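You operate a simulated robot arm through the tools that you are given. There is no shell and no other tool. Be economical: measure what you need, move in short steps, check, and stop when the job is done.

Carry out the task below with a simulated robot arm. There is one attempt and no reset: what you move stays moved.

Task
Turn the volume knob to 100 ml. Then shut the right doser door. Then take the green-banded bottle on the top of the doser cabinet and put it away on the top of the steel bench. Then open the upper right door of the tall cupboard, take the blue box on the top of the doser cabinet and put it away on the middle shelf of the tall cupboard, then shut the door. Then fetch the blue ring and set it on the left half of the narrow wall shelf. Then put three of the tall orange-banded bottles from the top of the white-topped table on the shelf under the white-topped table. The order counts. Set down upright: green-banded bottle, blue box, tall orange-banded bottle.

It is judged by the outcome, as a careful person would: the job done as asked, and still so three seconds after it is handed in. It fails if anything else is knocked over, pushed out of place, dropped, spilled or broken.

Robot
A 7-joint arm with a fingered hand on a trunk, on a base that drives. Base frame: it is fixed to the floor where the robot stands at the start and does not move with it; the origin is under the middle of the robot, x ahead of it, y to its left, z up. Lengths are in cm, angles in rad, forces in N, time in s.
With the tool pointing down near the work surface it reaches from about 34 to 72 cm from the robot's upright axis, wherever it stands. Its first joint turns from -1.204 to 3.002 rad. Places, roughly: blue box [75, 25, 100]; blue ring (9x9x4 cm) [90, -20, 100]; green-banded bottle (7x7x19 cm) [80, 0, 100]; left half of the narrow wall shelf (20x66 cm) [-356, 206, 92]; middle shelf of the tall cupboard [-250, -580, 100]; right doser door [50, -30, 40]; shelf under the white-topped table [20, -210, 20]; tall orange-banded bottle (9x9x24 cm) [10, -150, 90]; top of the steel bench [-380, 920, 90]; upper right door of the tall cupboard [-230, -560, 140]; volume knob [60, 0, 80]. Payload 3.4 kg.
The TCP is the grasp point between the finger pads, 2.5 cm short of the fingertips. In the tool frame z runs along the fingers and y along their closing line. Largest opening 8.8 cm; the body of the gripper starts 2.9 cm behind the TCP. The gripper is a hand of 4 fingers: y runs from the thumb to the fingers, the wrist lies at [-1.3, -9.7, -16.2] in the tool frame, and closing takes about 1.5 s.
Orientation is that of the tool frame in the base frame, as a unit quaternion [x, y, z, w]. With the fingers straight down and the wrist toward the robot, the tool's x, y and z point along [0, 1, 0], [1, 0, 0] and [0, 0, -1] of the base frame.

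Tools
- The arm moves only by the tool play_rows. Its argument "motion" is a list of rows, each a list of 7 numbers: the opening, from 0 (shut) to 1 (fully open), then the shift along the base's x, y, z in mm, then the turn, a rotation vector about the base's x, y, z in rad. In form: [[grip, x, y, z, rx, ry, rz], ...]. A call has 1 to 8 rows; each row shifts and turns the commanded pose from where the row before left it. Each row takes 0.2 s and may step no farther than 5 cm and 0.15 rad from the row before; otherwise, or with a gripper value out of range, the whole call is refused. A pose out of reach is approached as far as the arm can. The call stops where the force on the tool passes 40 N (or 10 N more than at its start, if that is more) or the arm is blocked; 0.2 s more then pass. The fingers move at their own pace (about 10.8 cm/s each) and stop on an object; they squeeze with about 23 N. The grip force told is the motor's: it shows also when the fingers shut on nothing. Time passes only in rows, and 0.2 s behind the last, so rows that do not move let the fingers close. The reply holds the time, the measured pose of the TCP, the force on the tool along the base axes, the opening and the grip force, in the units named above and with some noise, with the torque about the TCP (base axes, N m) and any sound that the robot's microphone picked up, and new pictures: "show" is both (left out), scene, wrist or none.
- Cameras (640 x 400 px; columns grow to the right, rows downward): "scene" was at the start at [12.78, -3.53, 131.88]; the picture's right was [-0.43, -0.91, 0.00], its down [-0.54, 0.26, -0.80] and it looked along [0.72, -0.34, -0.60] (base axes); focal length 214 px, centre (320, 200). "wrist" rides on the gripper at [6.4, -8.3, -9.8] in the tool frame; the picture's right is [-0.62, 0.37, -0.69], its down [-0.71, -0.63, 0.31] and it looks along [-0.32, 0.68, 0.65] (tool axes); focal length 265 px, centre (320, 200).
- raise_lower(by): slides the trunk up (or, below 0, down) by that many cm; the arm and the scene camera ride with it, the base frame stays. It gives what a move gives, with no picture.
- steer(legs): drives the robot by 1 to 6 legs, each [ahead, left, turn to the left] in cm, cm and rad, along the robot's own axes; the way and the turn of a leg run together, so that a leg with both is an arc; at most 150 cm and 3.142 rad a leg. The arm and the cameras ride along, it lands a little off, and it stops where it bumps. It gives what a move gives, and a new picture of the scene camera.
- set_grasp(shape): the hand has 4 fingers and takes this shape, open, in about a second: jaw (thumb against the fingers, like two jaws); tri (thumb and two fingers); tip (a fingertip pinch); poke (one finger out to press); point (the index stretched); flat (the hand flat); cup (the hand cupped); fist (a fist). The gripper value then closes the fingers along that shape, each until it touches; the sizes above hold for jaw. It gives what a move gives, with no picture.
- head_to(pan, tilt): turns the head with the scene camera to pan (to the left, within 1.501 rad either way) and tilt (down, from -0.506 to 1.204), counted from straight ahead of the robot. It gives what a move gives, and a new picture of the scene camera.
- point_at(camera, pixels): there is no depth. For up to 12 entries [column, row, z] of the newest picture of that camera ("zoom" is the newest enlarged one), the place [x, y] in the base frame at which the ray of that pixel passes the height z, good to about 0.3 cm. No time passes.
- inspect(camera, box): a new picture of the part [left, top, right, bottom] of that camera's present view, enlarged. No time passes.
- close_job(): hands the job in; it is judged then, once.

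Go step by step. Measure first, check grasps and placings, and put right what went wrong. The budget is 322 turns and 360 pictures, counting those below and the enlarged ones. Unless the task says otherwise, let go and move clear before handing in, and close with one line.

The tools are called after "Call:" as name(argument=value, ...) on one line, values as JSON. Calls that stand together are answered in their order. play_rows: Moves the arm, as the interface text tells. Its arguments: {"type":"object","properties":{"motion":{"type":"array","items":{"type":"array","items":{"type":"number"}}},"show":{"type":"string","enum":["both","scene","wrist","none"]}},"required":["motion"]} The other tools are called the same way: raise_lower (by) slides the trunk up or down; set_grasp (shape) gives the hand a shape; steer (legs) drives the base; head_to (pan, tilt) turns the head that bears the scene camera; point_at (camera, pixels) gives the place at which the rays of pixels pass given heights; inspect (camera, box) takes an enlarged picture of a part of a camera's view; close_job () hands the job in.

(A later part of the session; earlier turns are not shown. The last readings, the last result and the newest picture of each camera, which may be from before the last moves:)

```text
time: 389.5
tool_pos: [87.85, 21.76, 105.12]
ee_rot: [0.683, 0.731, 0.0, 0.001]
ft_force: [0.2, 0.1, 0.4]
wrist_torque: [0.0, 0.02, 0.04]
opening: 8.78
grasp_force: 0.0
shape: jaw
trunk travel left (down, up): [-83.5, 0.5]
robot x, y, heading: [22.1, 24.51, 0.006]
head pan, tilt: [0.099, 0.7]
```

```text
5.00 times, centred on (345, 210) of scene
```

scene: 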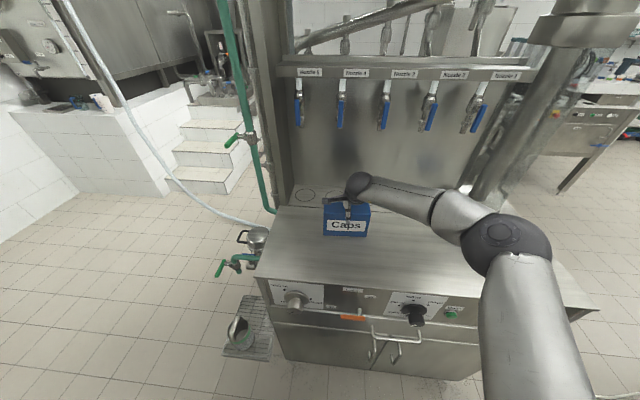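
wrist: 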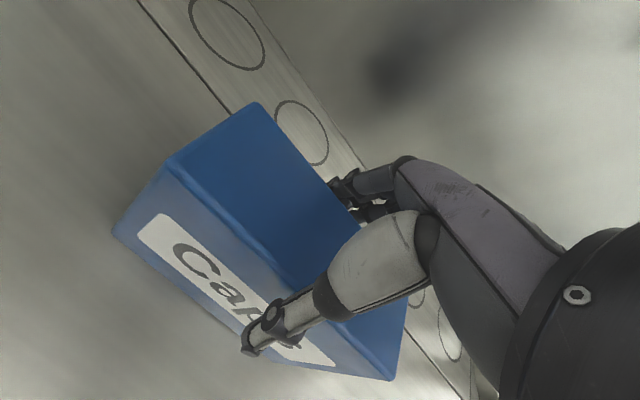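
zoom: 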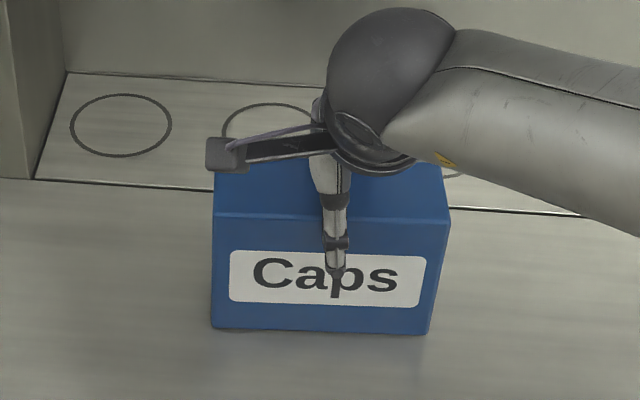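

Straddling the box with no force now. I'll lower 3 cm more and close.

Call:
play_rows(motion=[[1, 2, 0, -15, 0, 0, 0], [1, 0, 0, -15, 0, 0, 0], [0.5, 0, 0, 0, 0, 0, 0], [0, 0, 0, 0, 0, 0, 0], [0, 0, 0, 0, 0, 0, 0], [0, 0, 0, 0, 0, 0, 0], [0, 0, 0, 0, 0, 0, 0]], show="both")

Call:
inspect(camera="scene", box=[295, 170, 395, 250])

```text
time: 390.6
tool_pos: [88.23, 21.9, 103.31]
ee_rot: [0.683, 0.731, 0.011, 0.005]
ft_force: [-3.0, 2.2, 17.1]
wrist_torque: [-0.01, -0.24, 0.0]
opening: 5.02
grasp_force: 23.1
shape: jaw
trunk travel left (down, up): [-83.5, 0.5]
robot x, y, heading: [22.07, 24.57, 0.004]
head pan, tilt: [0.099, 0.7]
stopped in row 5: the force on the tool passed its limit at 41 N (the readings are from after the stop); the commanded pose is now the measured one
```

scene: 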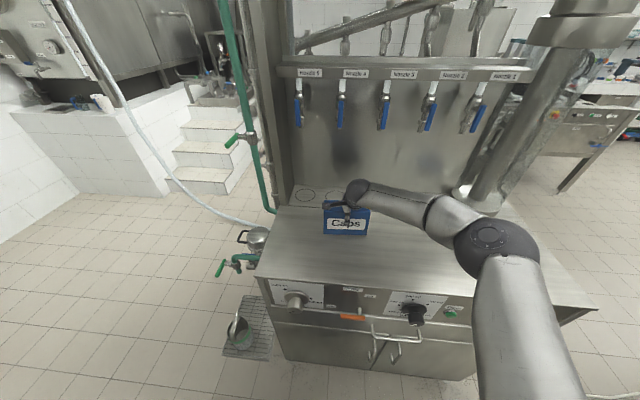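
wrist: 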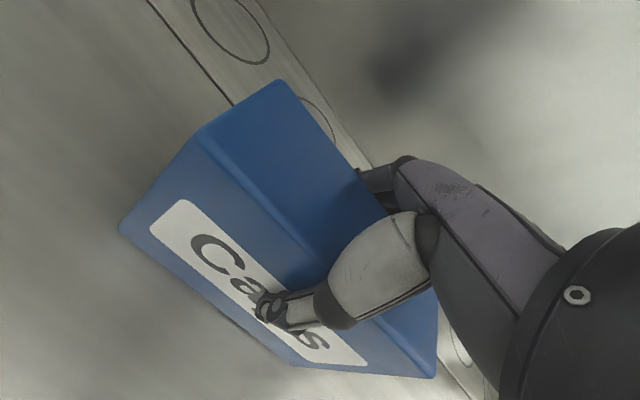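

```text
5.00 times, centred on (345, 210) of scene
```

zoom: 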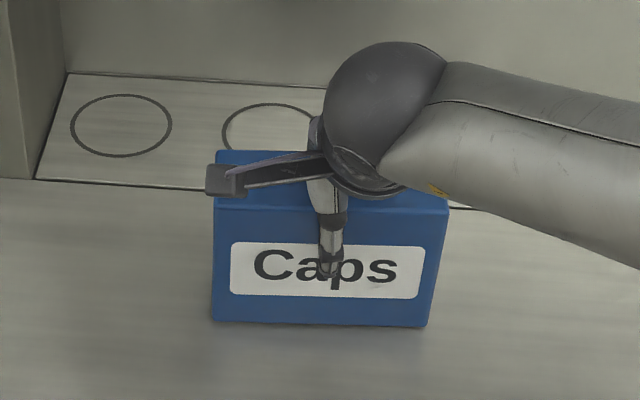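

The palm reached the box top (17 N) as the fingers closed to 5.0 cm with 23 N. I'll hold and lift.

Call:
play_rows(motion=[[0, 0, 0, 0, 0, 0, 0], [0, 0, 0, 0, 0, 0, 0], [0, 0, 0, 10, 0, 0, 0], [0, 0, 0, 20, 0, 0, 0], [0, 0, 0, 30, 0, 0, 0], [0, 0, 0, 30, 0, 0, 0], [0, 0, 0, 0, 0, 0, 0]], show="both")

Call:
inspect(camera="scene", box=[295, 150, 395, 250])

```text
time: 392.2
tool_pos: [88.4, 21.74, 111.74]
ee_rot: [0.683, 0.73, 0.006, 0.003]
ft_force: [0.7, -1.1, -0.6]
wrist_torque: [-0.02, -0.03, 0.03]
opening: 5.01
grasp_force: 22.9
shape: jaw
trunk travel left (down, up): [-83.5, 0.5]
robot x, y, heading: [21.54, 24.4, -0.001]
head pan, tilt: [0.099, 0.7]
```

scene: 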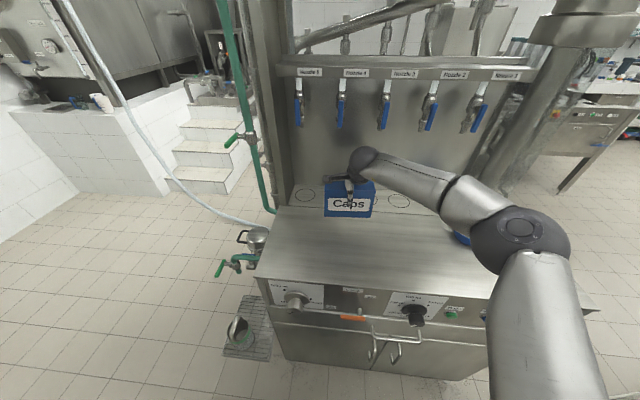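
wrist: 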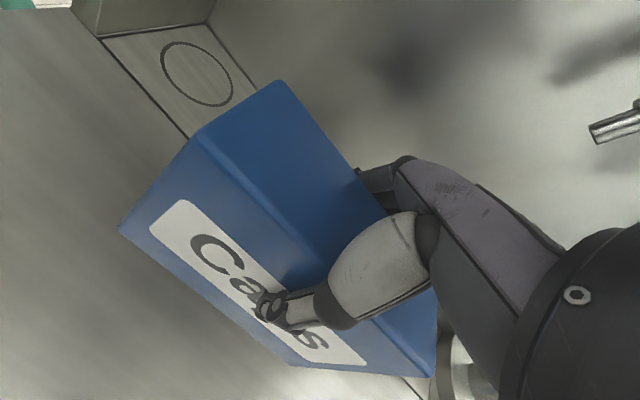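

```text
4.00 times, centred on (345, 200) of scene
```

zoom: 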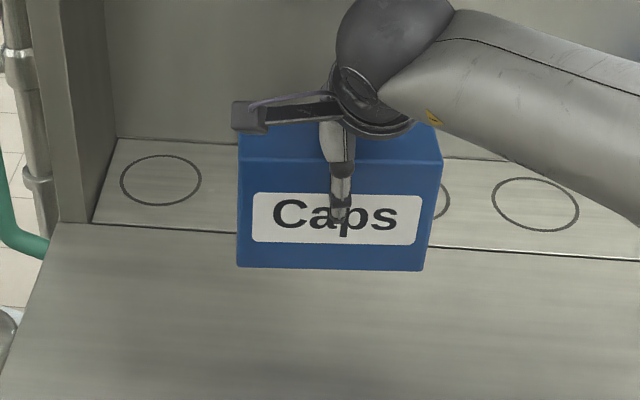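

The box is lifted cleanly. I'll back away and make the arm compact (raise the hand, lower the trunk) for passing the narrow gap later.

Call:
steer(legs=[[-65, 0, 0]])

Call:
play_rows(motion=[[0, -20, 0, 45, 0, 0, -0.01], [0, -20, 0, 45, 0, 0, -0.01], [0, -20, 0, 45, 0, 0, -0.01], [0, -20, 0, 45, 0, 0, -0.01], [0, -20, 0, 45, 0, 0, -0.01], [0, -20, -20, 45, 0, 0, -0.02], [0, 0, -20, 45, 0, 0, 0]], show="scene")

Call:
raise_lower(by=-28)

Call:
head_to(pan=-0.5, tilt=0.5)

```text
time: 395.9
tool_pos: [22.48, 21.44, 111.63]
ee_rot: [0.684, 0.73, 0.005, 0.002]
ft_force: [0.2, -0.1, -0.4]
wrist_torque: [0.02, 0.0, 0.01]
opening: 4.97
grasp_force: 23.3
shape: jaw
trunk travel left (down, up): [-83.5, 0.5]
robot x, y, heading: [-44.14, 24.37, -0.005]
head pan, tilt: [0.099, 0.7]
```

scene: 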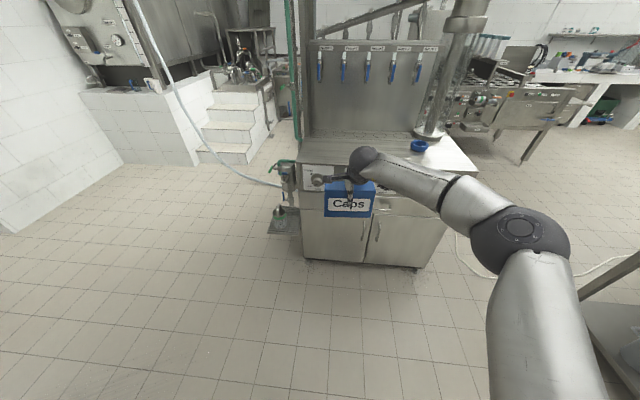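

```text
refused: row 6 steps farther than a row can; nothing moved
```

```text
time: 398.7
tool_pos: [22.56, 21.47, 83.74]
ee_rot: [0.684, 0.73, 0.006, 0.003]
ft_force: [0.5, -0.8, -1.5]
wrist_torque: [-0.03, 0.0, 0.02]
opening: 5.0
grasp_force: 22.8
shape: jaw
trunk travel left (down, up): [-55.5, 28.5]
robot x, y, heading: [-44.02, 24.42, 0.002]
head pan, tilt: [0.099, 0.7]
```

```text
time: 399.7
tool_pos: [22.44, 21.47, 83.64]
ee_rot: [0.684, 0.73, 0.006, 0.003]
ft_force: [0.7, -0.4, -0.9]
wrist_torque: [0.02, -0.03, 0.03]
opening: 4.98
grasp_force: 23.1
shape: jaw
trunk travel left (down, up): [-55.5, 28.5]
robot x, y, heading: [-43.81, 24.25, -0.004]
head pan, tilt: [-0.499, 0.499]
```

scene: 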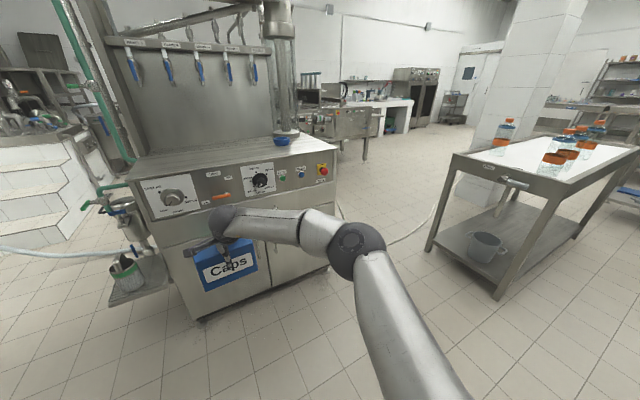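

Call:
play_rows(motion=[[0, -15, 0, 44, 0, 0, -0.01], [0, -15, 0, 44, 0, 0, -0.01], [0, -15, 0, 44, 0, 0, -0.01], [0, -15, 0, 44, 0, 0, -0.01], [0, -15, -10, 44, 0, 0, -0.01], [0, -15, -10, 44, 0, 0, -0.01], [0, -10, -10, 44, 0, 0, -0.01]], show="scene")

```text
time: 401.3
tool_pos: [12.2, 18.75, 114.56]
ee_rot: [0.709, 0.705, 0.005, 0.003]
ft_force: [0.3, 0.4, -0.4]
wrist_torque: [-0.02, -0.01, -0.01]
opening: 4.99
grasp_force: 23.2
shape: jaw
trunk travel left (down, up): [-55.5, 28.5]
robot x, y, heading: [-43.61, 24.72, 0.003]
head pan, tilt: [-0.499, 0.499]
```

scene: 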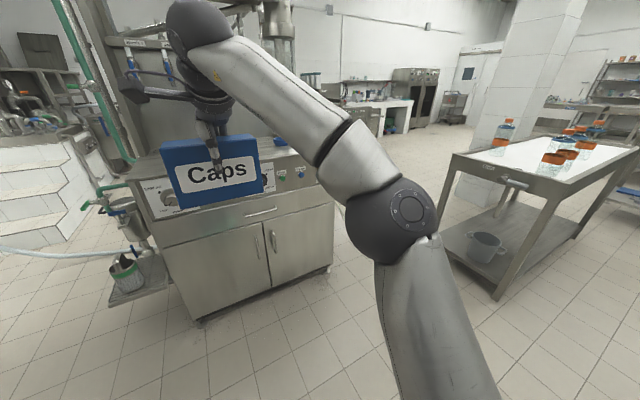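

Call:
play_rows(motion=[[0, -5, 0, 45, 0, 0, 0], [0, -5, 0, 45, 0, 0, 0], [0, -5, 0, 45, 0, 0, 0], [0, 0, 0, 0, 0, 0, 0]], show="scene")

```text
time: 402.3
tool_pos: [8.54, 19.16, 121.42]
ee_rot: [0.709, 0.705, 0.005, 0.003]
ft_force: [0.0, 0.1, -0.6]
wrist_torque: [-0.01, -0.03, 0.01]
opening: 4.97
grasp_force: 23.2
shape: jaw
out of reach, approached as far as the arm can: row 1, 2, 3
trunk travel left (down, up): [-55.5, 28.5]
robot x, y, heading: [-43.96, 24.39, -0.0]
head pan, tilt: [-0.499, 0.499]
```

scene: 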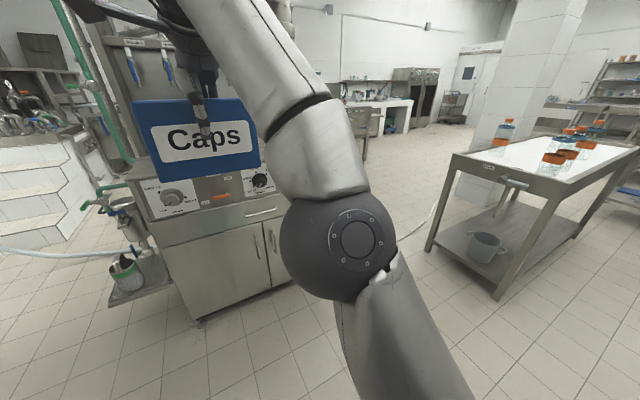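

The arm is now compact. I'll return to the aisle and reverse down it facing north, as far as the door.

Call:
steer(legs=[[-76, -75, 0], [0, 0, 1.571], [-130, 0, 0], [-100, 48, 0], [-100, 0, 0]])

```text
time: 427.8
tool_pos: [-156.96, -327.65, 121.31]
ee_rot: [-0.011, 1.0, 0.006, -0.001]
ft_force: [0.6, -0.8, -1.3]
wrist_torque: [-0.02, -0.02, 0.0]
opening: 4.89
grasp_force: 23.3
shape: jaw
trunk travel left (down, up): [-55.5, 28.5]
robot x, y, heading: [-160.69, -380.31, 1.598]
head pan, tilt: [-0.499, 0.499]
```

scene: 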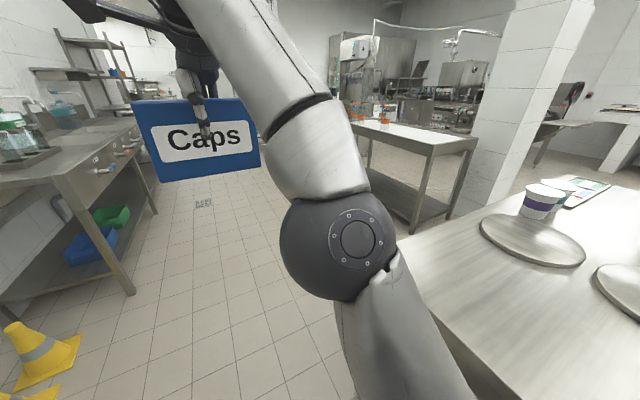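

Call:
steer(legs=[[-88, -6, -0.027]])

Call:
head_to(pan=1.5, tilt=0.5)

```text
time: 432.5
tool_pos: [-148.53, -416.68, 121.3]
ee_rot: [0.005, 1.0, 0.006, -0.002]
ft_force: [-0.5, -0.2, -1.1]
wrist_torque: [0.03, -0.02, 0.0]
opening: 4.9
grasp_force: 22.8
shape: jaw
trunk travel left (down, up): [-55.5, 28.5]
robot x, y, heading: [-154.35, -469.32, 1.564]
head pan, tilt: [-0.499, 0.499]
```

scene: 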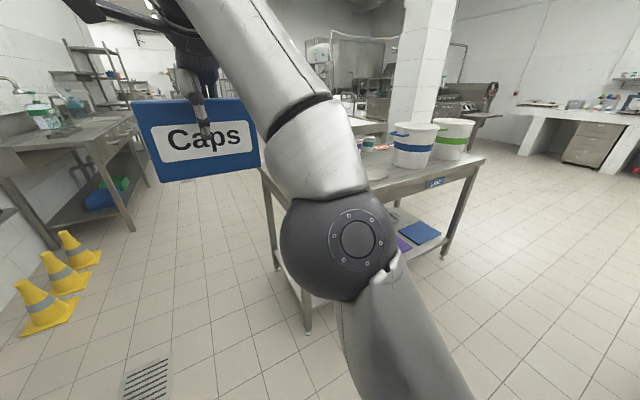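

```text
time: 434.4
tool_pos: [-148.51, -416.74, 121.27]
ee_rot: [0.005, 1.0, 0.006, -0.002]
ft_force: [-0.4, 0.0, -1.8]
wrist_torque: [-0.01, 0.03, -0.01]
opening: 4.92
grasp_force: 22.6
shape: jaw
trunk travel left (down, up): [-55.5, 28.5]
robot x, y, heading: [-154.18, -469.41, 1.564]
head pan, tilt: [1.499, 0.499]
```

scene: 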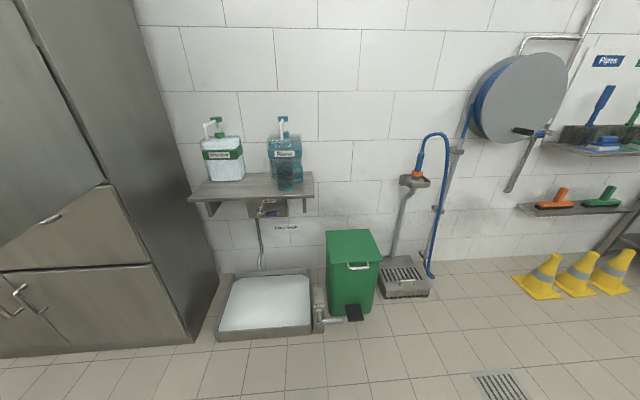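

The door is still open. I'll reverse through the gap, centred.

Call:
steer(legs=[[-45, -3, 0.007], [-45, 0, 0]])

```text
time: 439.5
tool_pos: [-146.08, -507.58, 121.32]
ee_rot: [-0.001, 1.0, 0.006, -0.002]
ft_force: [0.7, -0.2, -1.3]
wrist_torque: [0.01, 0.02, 0.0]
opening: 4.92
grasp_force: 22.8
shape: jaw
trunk travel left (down, up): [-55.5, 28.5]
robot x, y, heading: [-151.33, -560.31, 1.577]
head pan, tilt: [1.499, 0.499]
```

scene: 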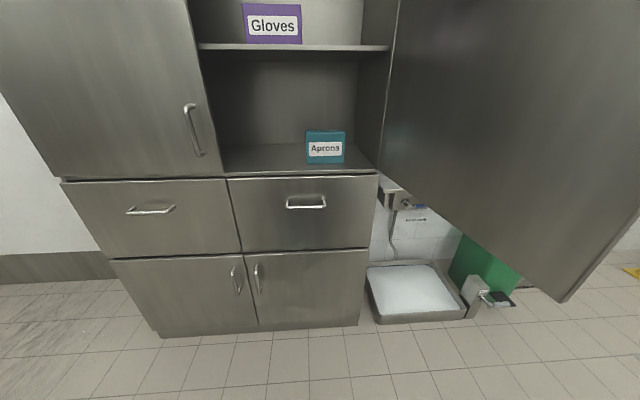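

Call:
point_at(camera="scene", pixels=[[229, 178, 95], [378, 174, 95], [229, 178, 93], [378, 174, 93], [308, 164, 94], [343, 163, 94], [222, 172, 94], [358, 146, 94], [388, 47, 135], [200, 47, 135], [193, 155, 106]])

Call:
inspect(camera="scene", box=[180, 0, 420, 220])

Call:
steer(legs=[[-42, 0, 0], [0, 0, 1.565]])

```text
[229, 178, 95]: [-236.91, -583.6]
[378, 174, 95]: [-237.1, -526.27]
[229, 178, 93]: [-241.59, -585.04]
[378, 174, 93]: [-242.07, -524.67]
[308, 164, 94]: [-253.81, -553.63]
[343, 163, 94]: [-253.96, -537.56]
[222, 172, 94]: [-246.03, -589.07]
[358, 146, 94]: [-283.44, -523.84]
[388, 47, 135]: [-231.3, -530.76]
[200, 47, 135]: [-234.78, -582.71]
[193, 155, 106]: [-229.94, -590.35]
```

```text
1.82 times, centred on (300, 110) of scene
```

zoom: 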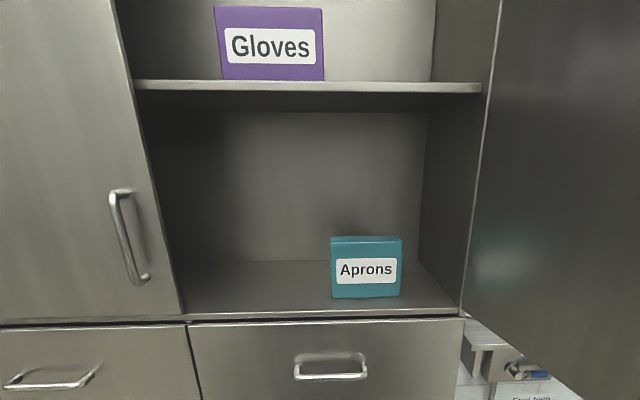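

```text
time: 445.9
tool_pos: [-203.23, -595.8, 121.28]
ee_rot: [-0.696, 0.718, 0.004, -0.005]
ft_force: [-0.2, -0.1, -1.3]
wrist_torque: [-0.01, 0.0, -0.01]
opening: 4.9
grasp_force: 22.8
shape: jaw
trunk travel left (down, up): [-55.5, 28.5]
robot x, y, heading: [-150.94, -602.26, 3.116]
head pan, tilt: [1.499, 0.499]
```

scene: 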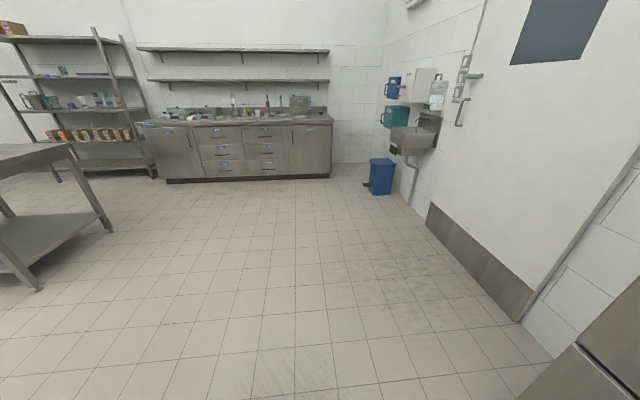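

The compartment floor front edge is x≈−237, y −583…−526, with Aprons at y −554…−538, so the box fits at y≈−569. I'll strafe north and square up.

Call:
steer(legs=[[6, 0, 0.025], [0, -27, 0]])

Call:
head_to(pan=-0.1, tilt=0.4)

```text
time: 448.3
tool_pos: [-209.37, -570.01, 121.32]
ee_rot: [-0.705, 0.709, 0.003, -0.006]
ft_force: [0.5, -1.0, -1.0]
wrist_torque: [0.01, 0.01, 0.03]
opening: 4.91
grasp_force: 22.8
shape: jaw
trunk travel left (down, up): [-55.5, 28.5]
robot x, y, heading: [-156.72, -575.58, -3.142]
head pan, tilt: [1.499, 0.499]
```

scene: 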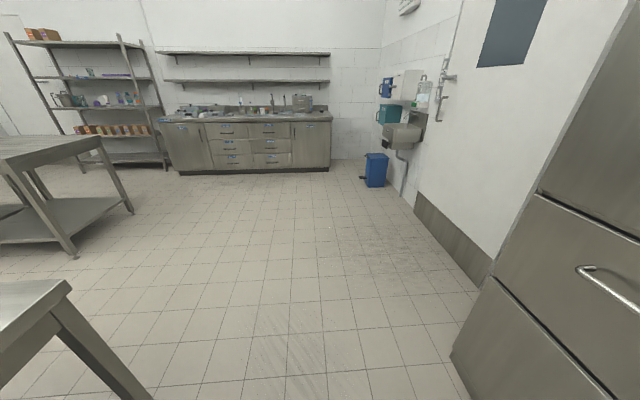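

```text
time: 450.0
tool_pos: [-209.47, -570.12, 121.25]
ee_rot: [-0.705, 0.709, 0.003, -0.005]
ft_force: [0.3, -0.4, -0.9]
wrist_torque: [-0.02, -0.02, -0.05]
opening: 4.89
grasp_force: 22.9
shape: jaw
trunk travel left (down, up): [-55.5, 28.5]
robot x, y, heading: [-156.7, -575.43, -3.14]
head pan, tilt: [-0.099, 0.4]
```

scene: 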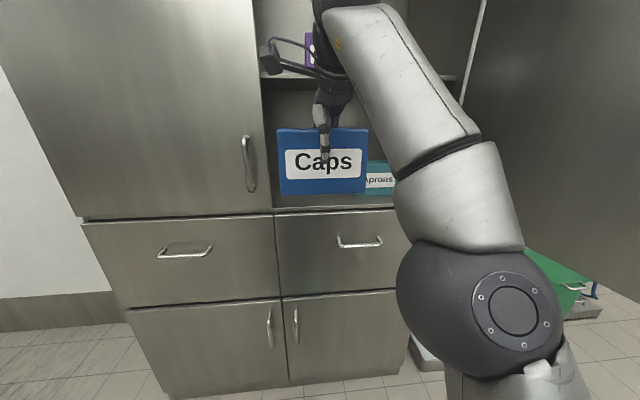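

The forearm slopes down from the wrist, so it will fit under the Gloves shelf. I'll lower with the trunk to entry height and drive forward partway.

Call:
raise_lower(by=-13.5)

Call:
steer(legs=[[18, 0, 0]])

Call:
play_rows(motion=[[0, 0, 0, 0, 0, 0, 0]], show="wrist")

```text
time: 451.6
tool_pos: [-209.39, -570.02, 107.79]
ee_rot: [-0.705, 0.709, 0.003, -0.006]
ft_force: [0.3, -0.5, -0.9]
wrist_torque: [-0.02, 0.02, -0.03]
opening: 4.9
grasp_force: 23.2
shape: jaw
trunk travel left (down, up): [-42.0, 42.0]
robot x, y, heading: [-156.97, -575.31, -3.143]
head pan, tilt: [-0.099, 0.4]
```

```text
time: 453.1
tool_pos: [-227.52, -570.09, 107.77]
ee_rot: [-0.705, 0.709, 0.004, -0.005]
ft_force: [-1.2, 0.9, -0.7]
wrist_torque: [0.01, 0.02, 0.03]
opening: 4.92
grasp_force: 23.1
shape: jaw
trunk travel left (down, up): [-42.0, 42.0]
robot x, y, heading: [-175.18, -575.46, -3.141]
head pan, tilt: [-0.099, 0.4]
```

scene: 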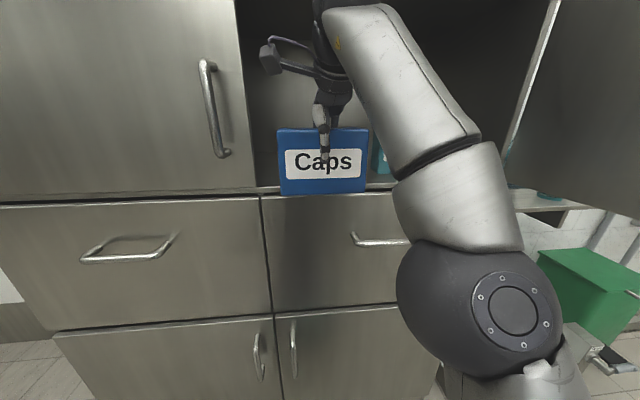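

```text
time: 453.6
tool_pos: [-227.5, -570.18, 107.91]
ee_rot: [-0.706, 0.709, 0.004, -0.006]
ft_force: [0.5, -0.4, -1.0]
wrist_torque: [-0.01, 0.01, -0.03]
opening: 4.86
grasp_force: 22.7
shape: jaw
trunk travel left (down, up): [-42.0, 42.0]
robot x, y, heading: [-174.83, -575.45, -3.144]
head pan, tilt: [-0.099, 0.4]
```

wrist: 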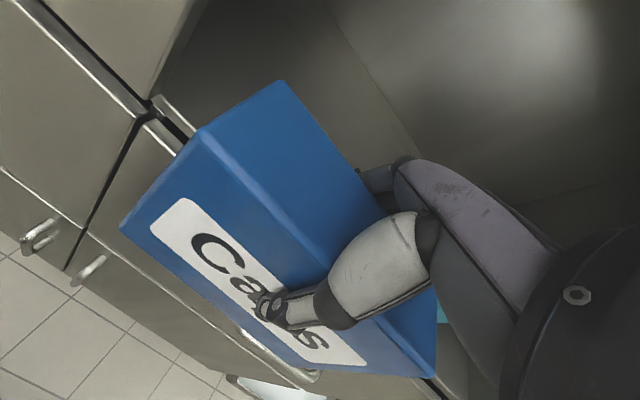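

Aligned and about 3 cm above the compartment floor. I'll extend the arm inwards.

Call:
play_rows(motion=[[0, -30, 0, 0, 0, 0, 0], [0, -30, 0, 0, 0, 0, 0], [0, -30, 0, 0, 0, 0, 0], [0, -30, 0, 0, 0, 0, 0], [0, 0, 0, 0, 0, 0, 0]], show="both")

```text
time: 454.8
tool_pos: [-231.36, -570.77, 104.41]
ee_rot: [-0.705, 0.709, 0.007, -0.01]
ft_force: [7.2, -2.6, 31.8]
wrist_torque: [0.04, 0.27, 0.05]
opening: 4.87
grasp_force: 23.3
shape: jaw
out of reach, approached as far as the arm can: row 1, 2, 3, 4
trunk travel left (down, up): [-42.0, 42.0]
robot x, y, heading: [-174.99, -575.17, -3.14]
head pan, tilt: [-0.099, 0.4]
```

scene: 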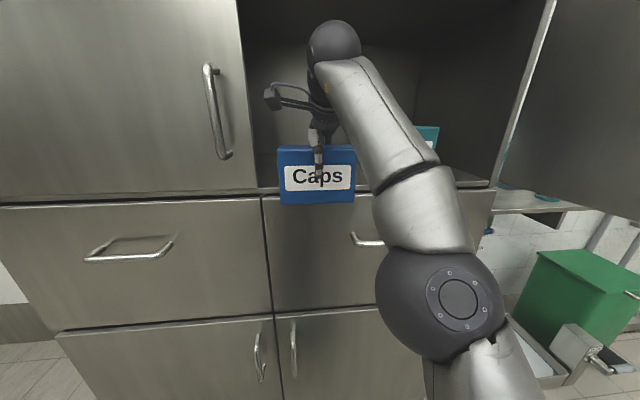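
wrist: 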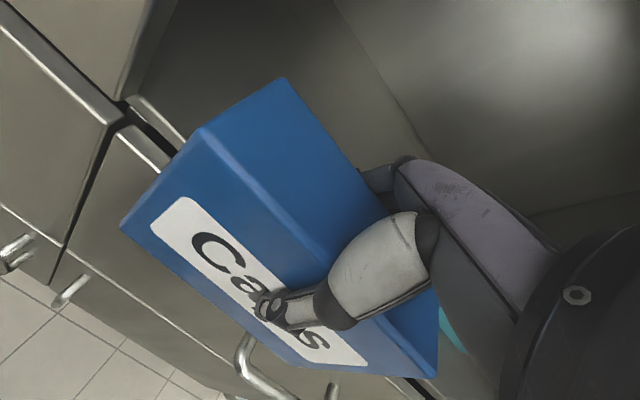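

The arm can't extend at this height from this trunk setting, so it sagged and the box now rests on the sill (32 N). I'll raise the trunk to relieve it.

Call:
raise_lower(by=4)

Call:
play_rows(motion=[[0, 20, 0, 0, 0, 0, 0], [0, 0, 0, 0, 0, 0, 0]], show="scene")

```text
time: 455.6
tool_pos: [-231.9, -570.64, 107.76]
ee_rot: [-0.706, 0.708, 0.004, -0.005]
ft_force: [-1.1, 0.1, -0.8]
wrist_torque: [-0.02, -0.01, -0.01]
opening: 4.82
grasp_force: 22.9
shape: jaw
trunk travel left (down, up): [-46.0, 38.0]
robot x, y, heading: [-174.75, -575.61, -3.141]
head pan, tilt: [-0.099, 0.4]
```

```text
time: 456.2
tool_pos: [-229.79, -570.75, 107.67]
ee_rot: [-0.705, 0.71, 0.002, -0.005]
ft_force: [1.2, 0.2, -1.6]
wrist_torque: [-0.01, 0.02, 0.01]
opening: 4.8
grasp_force: 23.0
shape: jaw
trunk travel left (down, up): [-46.0, 38.0]
robot x, y, heading: [-174.89, -575.39, -3.142]
head pan, tilt: [-0.099, 0.4]
```

scene: 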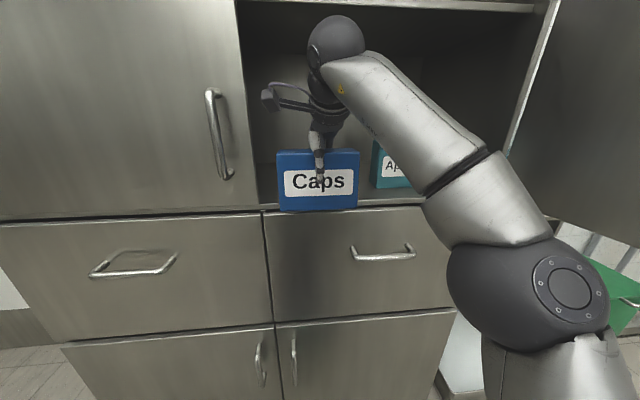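

Relieved. I'll raise the trunk 12 cm and lower the hand equally to regain forward reach.

Call:
raise_lower(by=12)

Call:
play_rows(motion=[[0, 0, 0, -30, 0, 0, 0], [0, 0, 0, -30, 0, 0, 0], [0, 0, 0, -30, 0, 0, 0], [0, 0, 0, -25, 0, 0, 0], [0, 0, 0, 0, 0, 0, 0]], show="scene")

```text
time: 457.7
tool_pos: [-229.77, -570.69, 119.67]
ee_rot: [-0.705, 0.709, 0.003, -0.005]
ft_force: [-0.1, -0.1, -0.4]
wrist_torque: [0.0, 0.04, 0.0]
opening: 4.83
grasp_force: 23.1
shape: jaw
trunk travel left (down, up): [-58.0, 26.0]
robot x, y, heading: [-174.94, -575.74, -3.143]
head pan, tilt: [-0.099, 0.4]
```

```text
time: 458.9
tool_pos: [-229.78, -570.52, 108.2]
ee_rot: [-0.705, 0.709, 0.004, -0.005]
ft_force: [0.3, 0.2, -0.6]
wrist_torque: [-0.02, -0.02, -0.02]
opening: 4.81
grasp_force: 23.1
shape: jaw
trunk travel left (down, up): [-58.0, 26.0]
robot x, y, heading: [-175.38, -575.47, -3.137]
head pan, tilt: [-0.099, 0.4]
```

scene: 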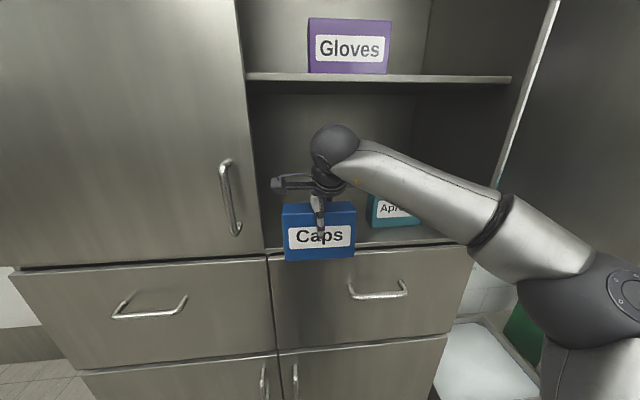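

The wrist sits below the Gloves shelf. I'll extend inwards.

Call:
play_rows(motion=[[0, -35, 0, 0, 0, 0, 0], [0, -35, 0, 0, 0, 0, 0], [0, -35, 0, 0, 0, 0, 0], [0, -35, 0, 0, 0, 0, 0], [0, -30, 0, 0, 0, 0, 0], [0, 0, 0, 0, 0, 0, 0]], show="both")

```text
time: 460.3
tool_pos: [-241.55, -570.42, 107.02]
ee_rot: [-0.706, 0.708, 0.003, -0.006]
ft_force: [0.2, 0.4, -0.6]
wrist_torque: [0.01, -0.01, -0.02]
opening: 4.8
grasp_force: 22.8
shape: jaw
out of reach, approached as far as the arm can: row 4, 5
trunk travel left (down, up): [-58.0, 26.0]
robot x, y, heading: [-174.92, -575.32, -3.144]
head pan, tilt: [-0.099, 0.4]
```

scene: 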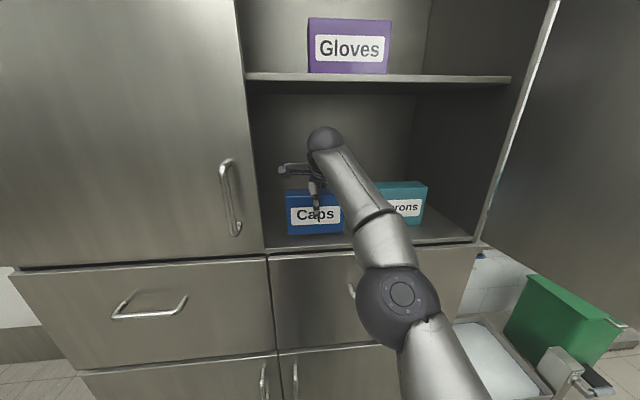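
wrist: 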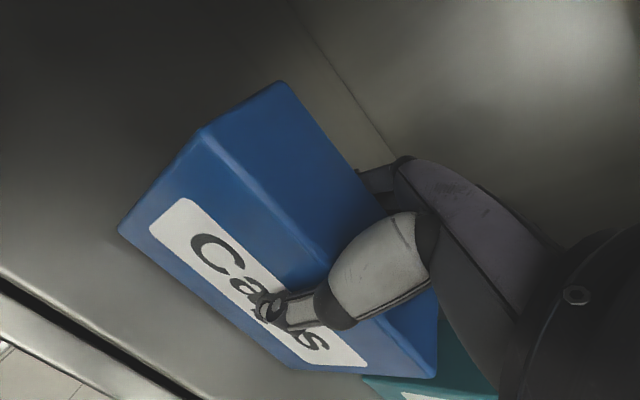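

The box is over the compartment floor. I'll drive 6 cm further in.

Call:
steer(legs=[[6, 0, 0]])

Call:
raise_lower(by=-1.5)

Call:
raise_lower(by=-0.5)

```text
time: 461.2
tool_pos: [-247.88, -570.32, 106.97]
ee_rot: [-0.705, 0.709, 0.003, -0.006]
ft_force: [0.1, -0.9, -1.5]
wrist_torque: [-0.02, 0.0, 0.0]
opening: 4.82
grasp_force: 23.3
shape: jaw
trunk travel left (down, up): [-58.0, 26.0]
robot x, y, heading: [-180.95, -575.23, 3.142]
head pan, tilt: [-0.099, 0.4]
```

scene: 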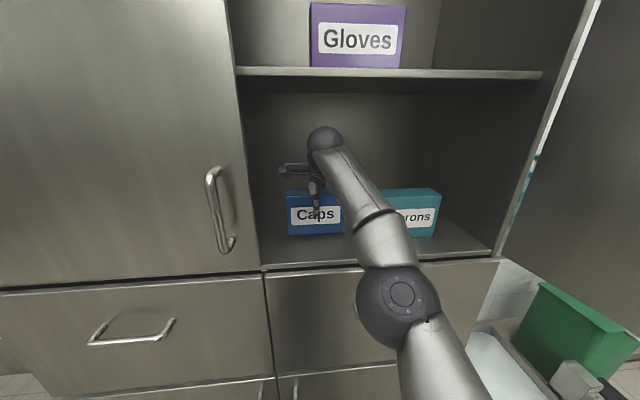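

```text
time: 461.9
tool_pos: [-247.2, -570.42, 106.18]
ee_rot: [-0.705, 0.709, 0.006, -0.01]
ft_force: [-1.7, -0.2, 25.9]
wrist_torque: [0.03, 0.8, 0.11]
opening: 4.86
grasp_force: 23.1
shape: jaw
trunk travel left (down, up): [-56.5, 27.5]
robot x, y, heading: [-181.29, -575.54, -3.144]
head pan, tilt: [-0.099, 0.4]
```

```text
time: 462.3
tool_pos: [-247.29, -570.41, 106.31]
ee_rot: [-0.706, 0.708, 0.009, -0.014]
ft_force: [2.3, -0.3, 16.8]
wrist_torque: [0.02, 0.3, 0.04]
opening: 4.87
grasp_force: 22.9
shape: jaw
trunk travel left (down, up): [-56.2, 27.8]
robot x, y, heading: [-181.03, -575.21, -3.143]
head pan, tilt: [-0.099, 0.4]
stopped: the force on the tool passed its limit at 44 N (the readings are from after the stop); the commanded pose is now the measured one
```

Contact force reads at TCP z≈106. I'll check whether the box is seated.

Call:
play_rows(motion=[[0, 0, 0, 0, 0, 0, 0]], show="wrist")

Call:
inspect(camera="scene", box=[240, 100, 460, 290])

```text
time: 462.7
tool_pos: [-247.17, -570.45, 106.22]
ee_rot: [-0.705, 0.709, 0.01, -0.014]
ft_force: [2.0, -0.7, 23.6]
wrist_torque: [-0.05, 0.48, 0.1]
opening: 4.86
grasp_force: 23.2
shape: jaw
trunk travel left (down, up): [-56.2, 27.8]
robot x, y, heading: [-181.33, -575.28, -3.143]
head pan, tilt: [-0.099, 0.4]
```

wrist: 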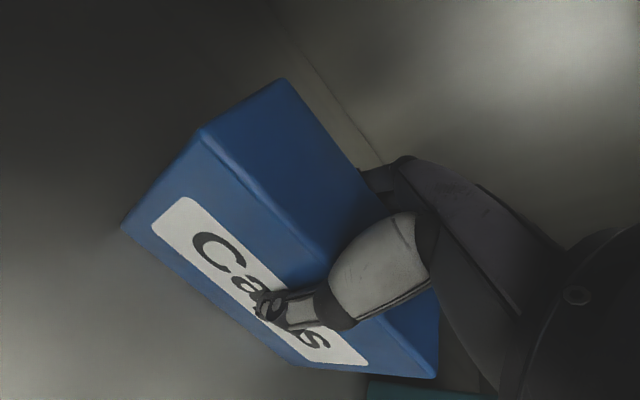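

```text
2.11 times, centred on (350, 195) of scene
```

zoom: 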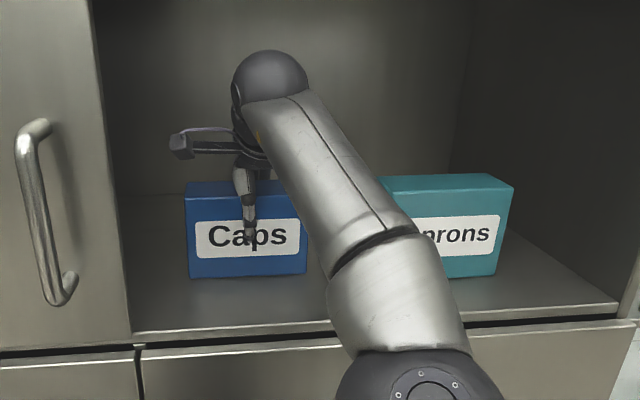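

The box base lines up with the Aprons base, and the force says it is on the floor. I'll ease slightly and release.

Call:
raise_lower(by=0.3)

Call:
play_rows(motion=[[0.3, 0, 0, 0, 0, 0, 0], [0.6, 0, 0, 0, 0, 0, 0], [1, 0, 0, 0, 0, 0, 0], [1, 0, 0, 0, 0, 0, 0], [1, 0, 0, 0, 0, 0, 0], [1, 0, 0, 0, 0, 0, 0]], show="both")

Call:
inspect(camera="scene", box=[240, 100, 460, 290])

```text
time: 463.2
tool_pos: [-247.34, -570.41, 106.24]
ee_rot: [-0.705, 0.709, 0.008, -0.012]
ft_force: [2.7, -1.8, 17.3]
wrist_torque: [0.02, 0.22, 0.08]
opening: 4.86
grasp_force: 23.0
shape: jaw
trunk travel left (down, up): [-56.5, 27.5]
robot x, y, heading: [-180.92, -575.64, -3.144]
head pan, tilt: [-0.099, 0.4]
```

```text
time: 464.6
tool_pos: [-247.32, -570.33, 106.26]
ee_rot: [-0.704, 0.71, 0.009, -0.011]
ft_force: [4.3, 0.2, 11.7]
wrist_torque: [-0.05, -0.01, 0.07]
opening: 8.78
grasp_force: 0.1
shape: jaw
trunk travel left (down, up): [-56.5, 27.5]
robot x, y, heading: [-180.81, -575.09, -3.146]
head pan, tilt: [-0.099, 0.4]
```

scene: 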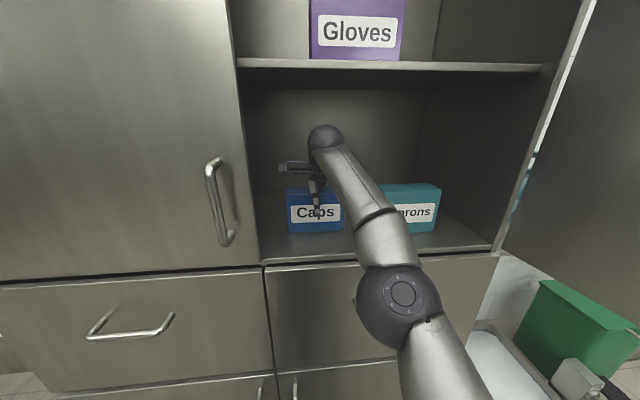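
wrist: 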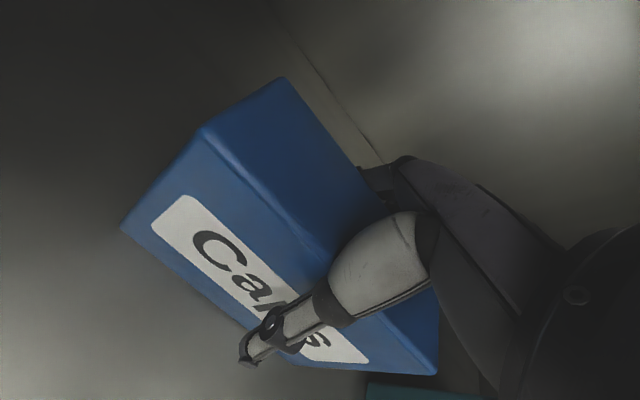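

```text
2.11 times, centred on (350, 195) of scene
```

zoom: 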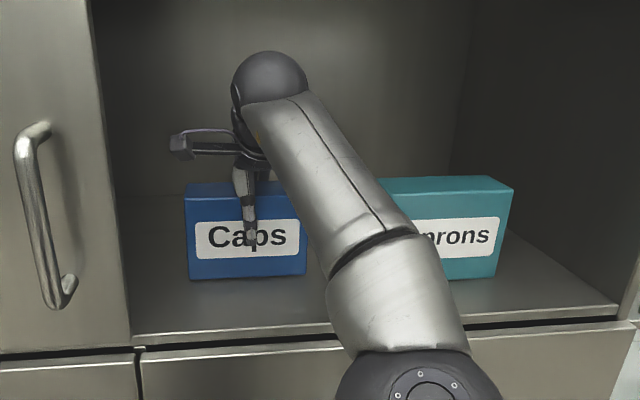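

The box stands on its own. I'll raise gently to free the fingers, watching the shelf clearance.

Call:
raise_lower(by=2.5)

Call:
raise_lower(by=1.5)

Call:
play_rows(motion=[[1, 0, 0, 0, 0, 0, 0]], show="both")

Call:
inspect(camera="scene", box=[240, 50, 460, 270])

```text
time: 465.3
tool_pos: [-247.73, -570.35, 108.36]
ee_rot: [-0.705, 0.709, 0.006, -0.01]
ft_force: [-0.4, -0.2, -1.1]
wrist_torque: [-0.03, -0.02, 0.0]
opening: 8.82
grasp_force: 0.1
shape: jaw
trunk travel left (down, up): [-59.0, 25.0]
robot x, y, heading: [-181.17, -575.3, -3.139]
head pan, tilt: [-0.099, 0.4]
```

```text
time: 466.0
tool_pos: [-247.69, -570.32, 109.95]
ee_rot: [-0.705, 0.709, 0.007, -0.01]
ft_force: [-0.4, -0.6, -1.1]
wrist_torque: [0.0, 0.02, -0.05]
opening: 8.76
grasp_force: 0.2
shape: jaw
trunk travel left (down, up): [-60.5, 23.5]
robot x, y, heading: [-180.98, -574.95, -3.146]
head pan, tilt: [-0.099, 0.4]
```

```text
time: 466.4
tool_pos: [-247.62, -570.2, 110.0]
ee_rot: [-0.705, 0.709, 0.007, -0.011]
ft_force: [-0.5, -0.2, -1.2]
wrist_torque: [-0.01, 0.0, 0.0]
opening: 8.78
grasp_force: 0.2
shape: jaw
trunk travel left (down, up): [-60.5, 23.5]
robot x, y, heading: [-181.41, -575.07, -3.142]
head pan, tilt: [-0.099, 0.4]
```

scene: 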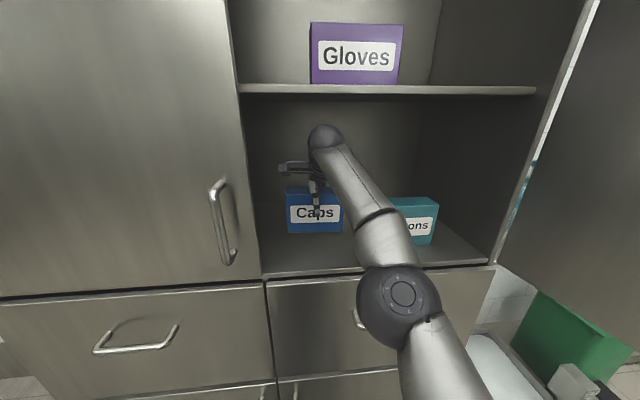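
wrist: 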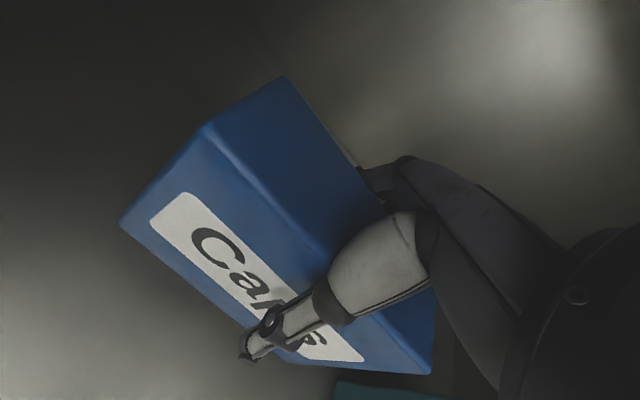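

```text
1.82 times, centred on (350, 160) of scene
```

zoom: 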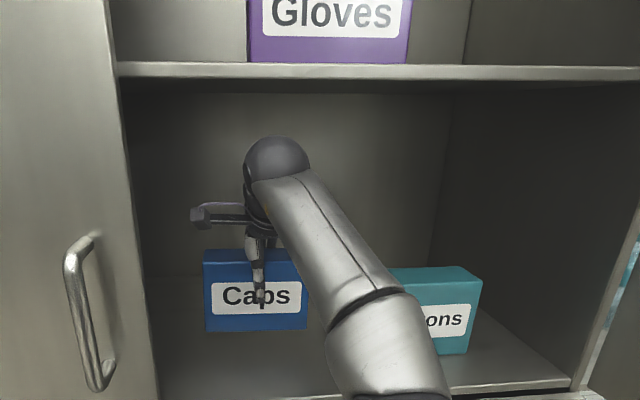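

The wrist view shows the box still riding with the open hand, its top wedged in the palm (base row 330 versus Aprons 355). I'll lower it back to the floor before freeing it.

Call:
raise_lower(by=-3)

Call:
raise_lower(by=-0.6)

Call:
inspect(camera="scene", box=[240, 80, 460, 290])

Call:
inspect(camera="wrist", box=[230, 100, 470, 380])

```text
time: 467.1
tool_pos: [-247.59, -570.27, 107.05]
ee_rot: [-0.704, 0.71, 0.007, -0.01]
ft_force: [0.4, 0.7, -0.8]
wrist_torque: [0.03, -0.01, 0.01]
opening: 8.82
grasp_force: 0.0
shape: jaw
trunk travel left (down, up): [-57.5, 26.5]
robot x, y, heading: [-181.21, -575.52, -3.139]
head pan, tilt: [-0.099, 0.4]
```

```text
time: 467.7
tool_pos: [-247.68, -570.34, 106.42]
ee_rot: [-0.704, 0.71, 0.007, -0.01]
ft_force: [0.2, 0.1, -0.7]
wrist_torque: [0.0, 0.02, 0.0]
opening: 8.78
grasp_force: 0.1
shape: jaw
trunk travel left (down, up): [-56.9, 27.1]
robot x, y, heading: [-181.22, -575.28, -3.14]
head pan, tilt: [-0.099, 0.4]
```

```text
1.90 times, centred on (350, 185) of scene
```

zoom: 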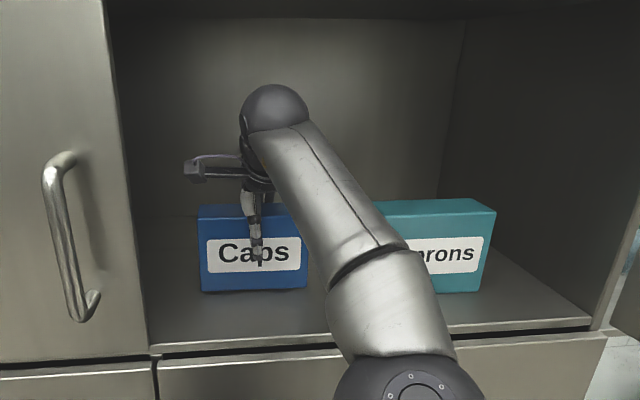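

```text
1.43 times, centred on (350, 240) of wrist
```

zoom: 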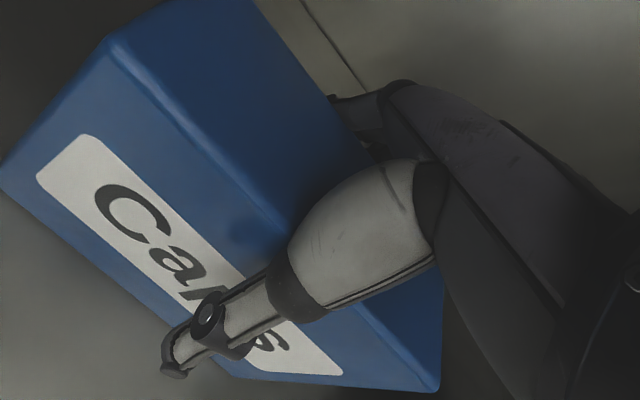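

Just above the floor. I'll bring it to contact, then change the hand shape to flat to release the wedge.

Call:
raise_lower(by=-0.5)

Call:
set_grasp(shape="flat")

Call:
play_rows(motion=[[1, 0, 0, 0, 0, 0, 0]], show="wrist")

Call:
inspect(camera="scene", box=[240, 80, 460, 290])

```text
time: 468.2
tool_pos: [-247.38, -570.37, 106.27]
ee_rot: [-0.705, 0.709, 0.008, -0.013]
ft_force: [-0.8, -0.8, 12.2]
wrist_torque: [-0.04, 0.08, 0.0]
opening: 8.8
grasp_force: 0.0
shape: jaw
trunk travel left (down, up): [-56.4, 27.6]
robot x, y, heading: [-180.99, -574.87, -3.146]
head pan, tilt: [-0.099, 0.4]
```

```text
time: 469.1
tool_pos: [-247.58, -570.36, 105.8]
ee_rot: [-0.705, 0.709, 0.006, -0.01]
ft_force: [-0.3, -0.2, 0.5]
wrist_torque: [0.0, -0.02, -0.02]
opening: 0.01
grasp_force: 0.0
shape: flat
trunk travel left (down, up): [-56.4, 27.6]
robot x, y, heading: [-181.02, -575.56, -3.147]
head pan, tilt: [-0.099, 0.4]
```

```text
time: 469.5
tool_pos: [-247.65, -570.31, 105.89]
ee_rot: [-0.705, 0.709, 0.007, -0.01]
ft_force: [1.2, 0.7, 0.5]
wrist_torque: [0.03, 0.0, -0.01]
opening: 0.0
grasp_force: 0.1
shape: flat
trunk travel left (down, up): [-56.4, 27.6]
robot x, y, heading: [-180.87, -575.22, -3.141]
head pan, tilt: [-0.099, 0.4]
```

wrist: 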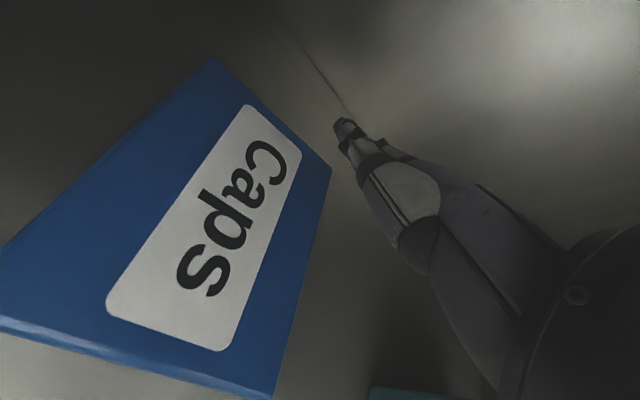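

```text
1.90 times, centred on (350, 185) of scene
```

zoom: 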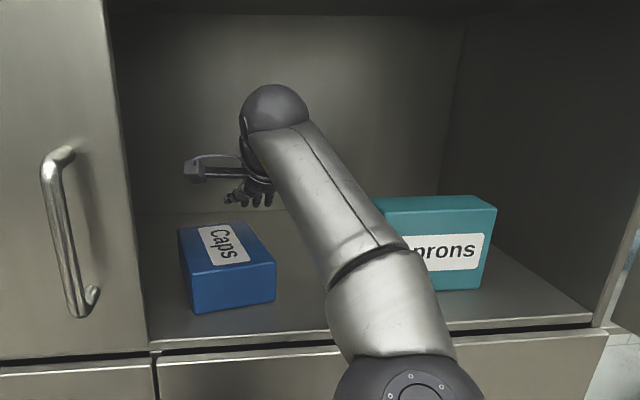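

The box tipped over onto its back when the hand changed shape, but it is still on the shelf. I must set it upright again, so I'll measure where it lies.

Call:
play_rows(motion=[[1, 0, 0, 0, 0, 0, 0]], show="both")

Call:
inspect(camera="scene", box=[260, 150, 380, 270])

Call:
point_at(camera="zoom", pixels=[[320, 200, 97]])

```text
time: 469.9
tool_pos: [-247.63, -570.37, 105.89]
ee_rot: [-0.704, 0.71, 0.006, -0.01]
ft_force: [-0.1, 0.7, 0.3]
wrist_torque: [-0.04, 0.02, 0.03]
opening: 0.0
grasp_force: 0.1
shape: flat
trunk travel left (down, up): [-56.4, 27.6]
robot x, y, heading: [-181.2, -575.11, -3.144]
head pan, tilt: [-0.099, 0.4]
```

scene: 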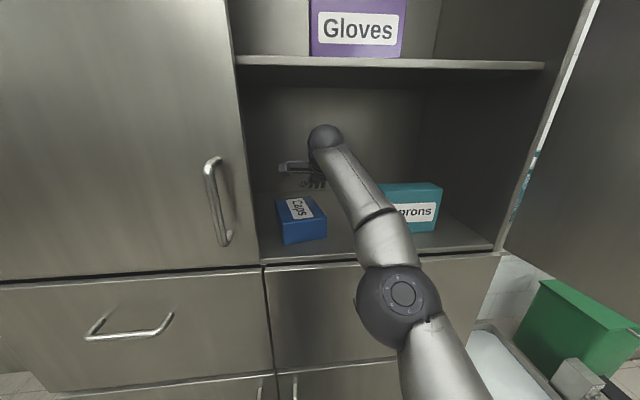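
wrist: 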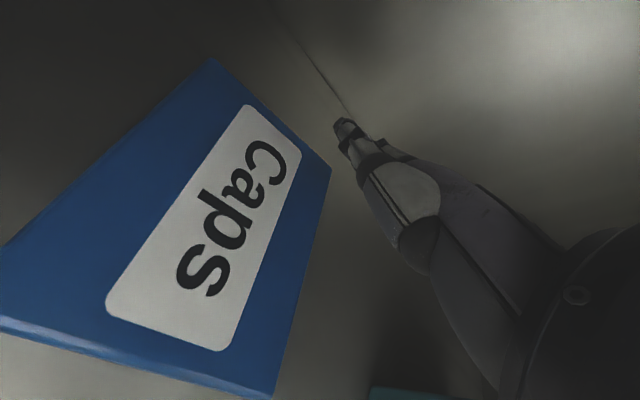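

```text
3.33 times, centred on (320, 210) of scene
```

zoom: 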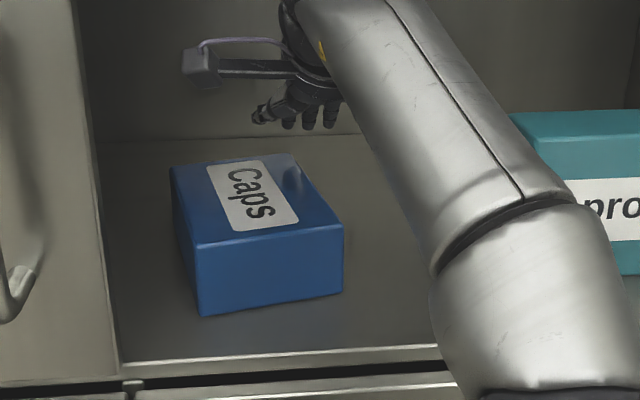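

```text
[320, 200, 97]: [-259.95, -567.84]
```

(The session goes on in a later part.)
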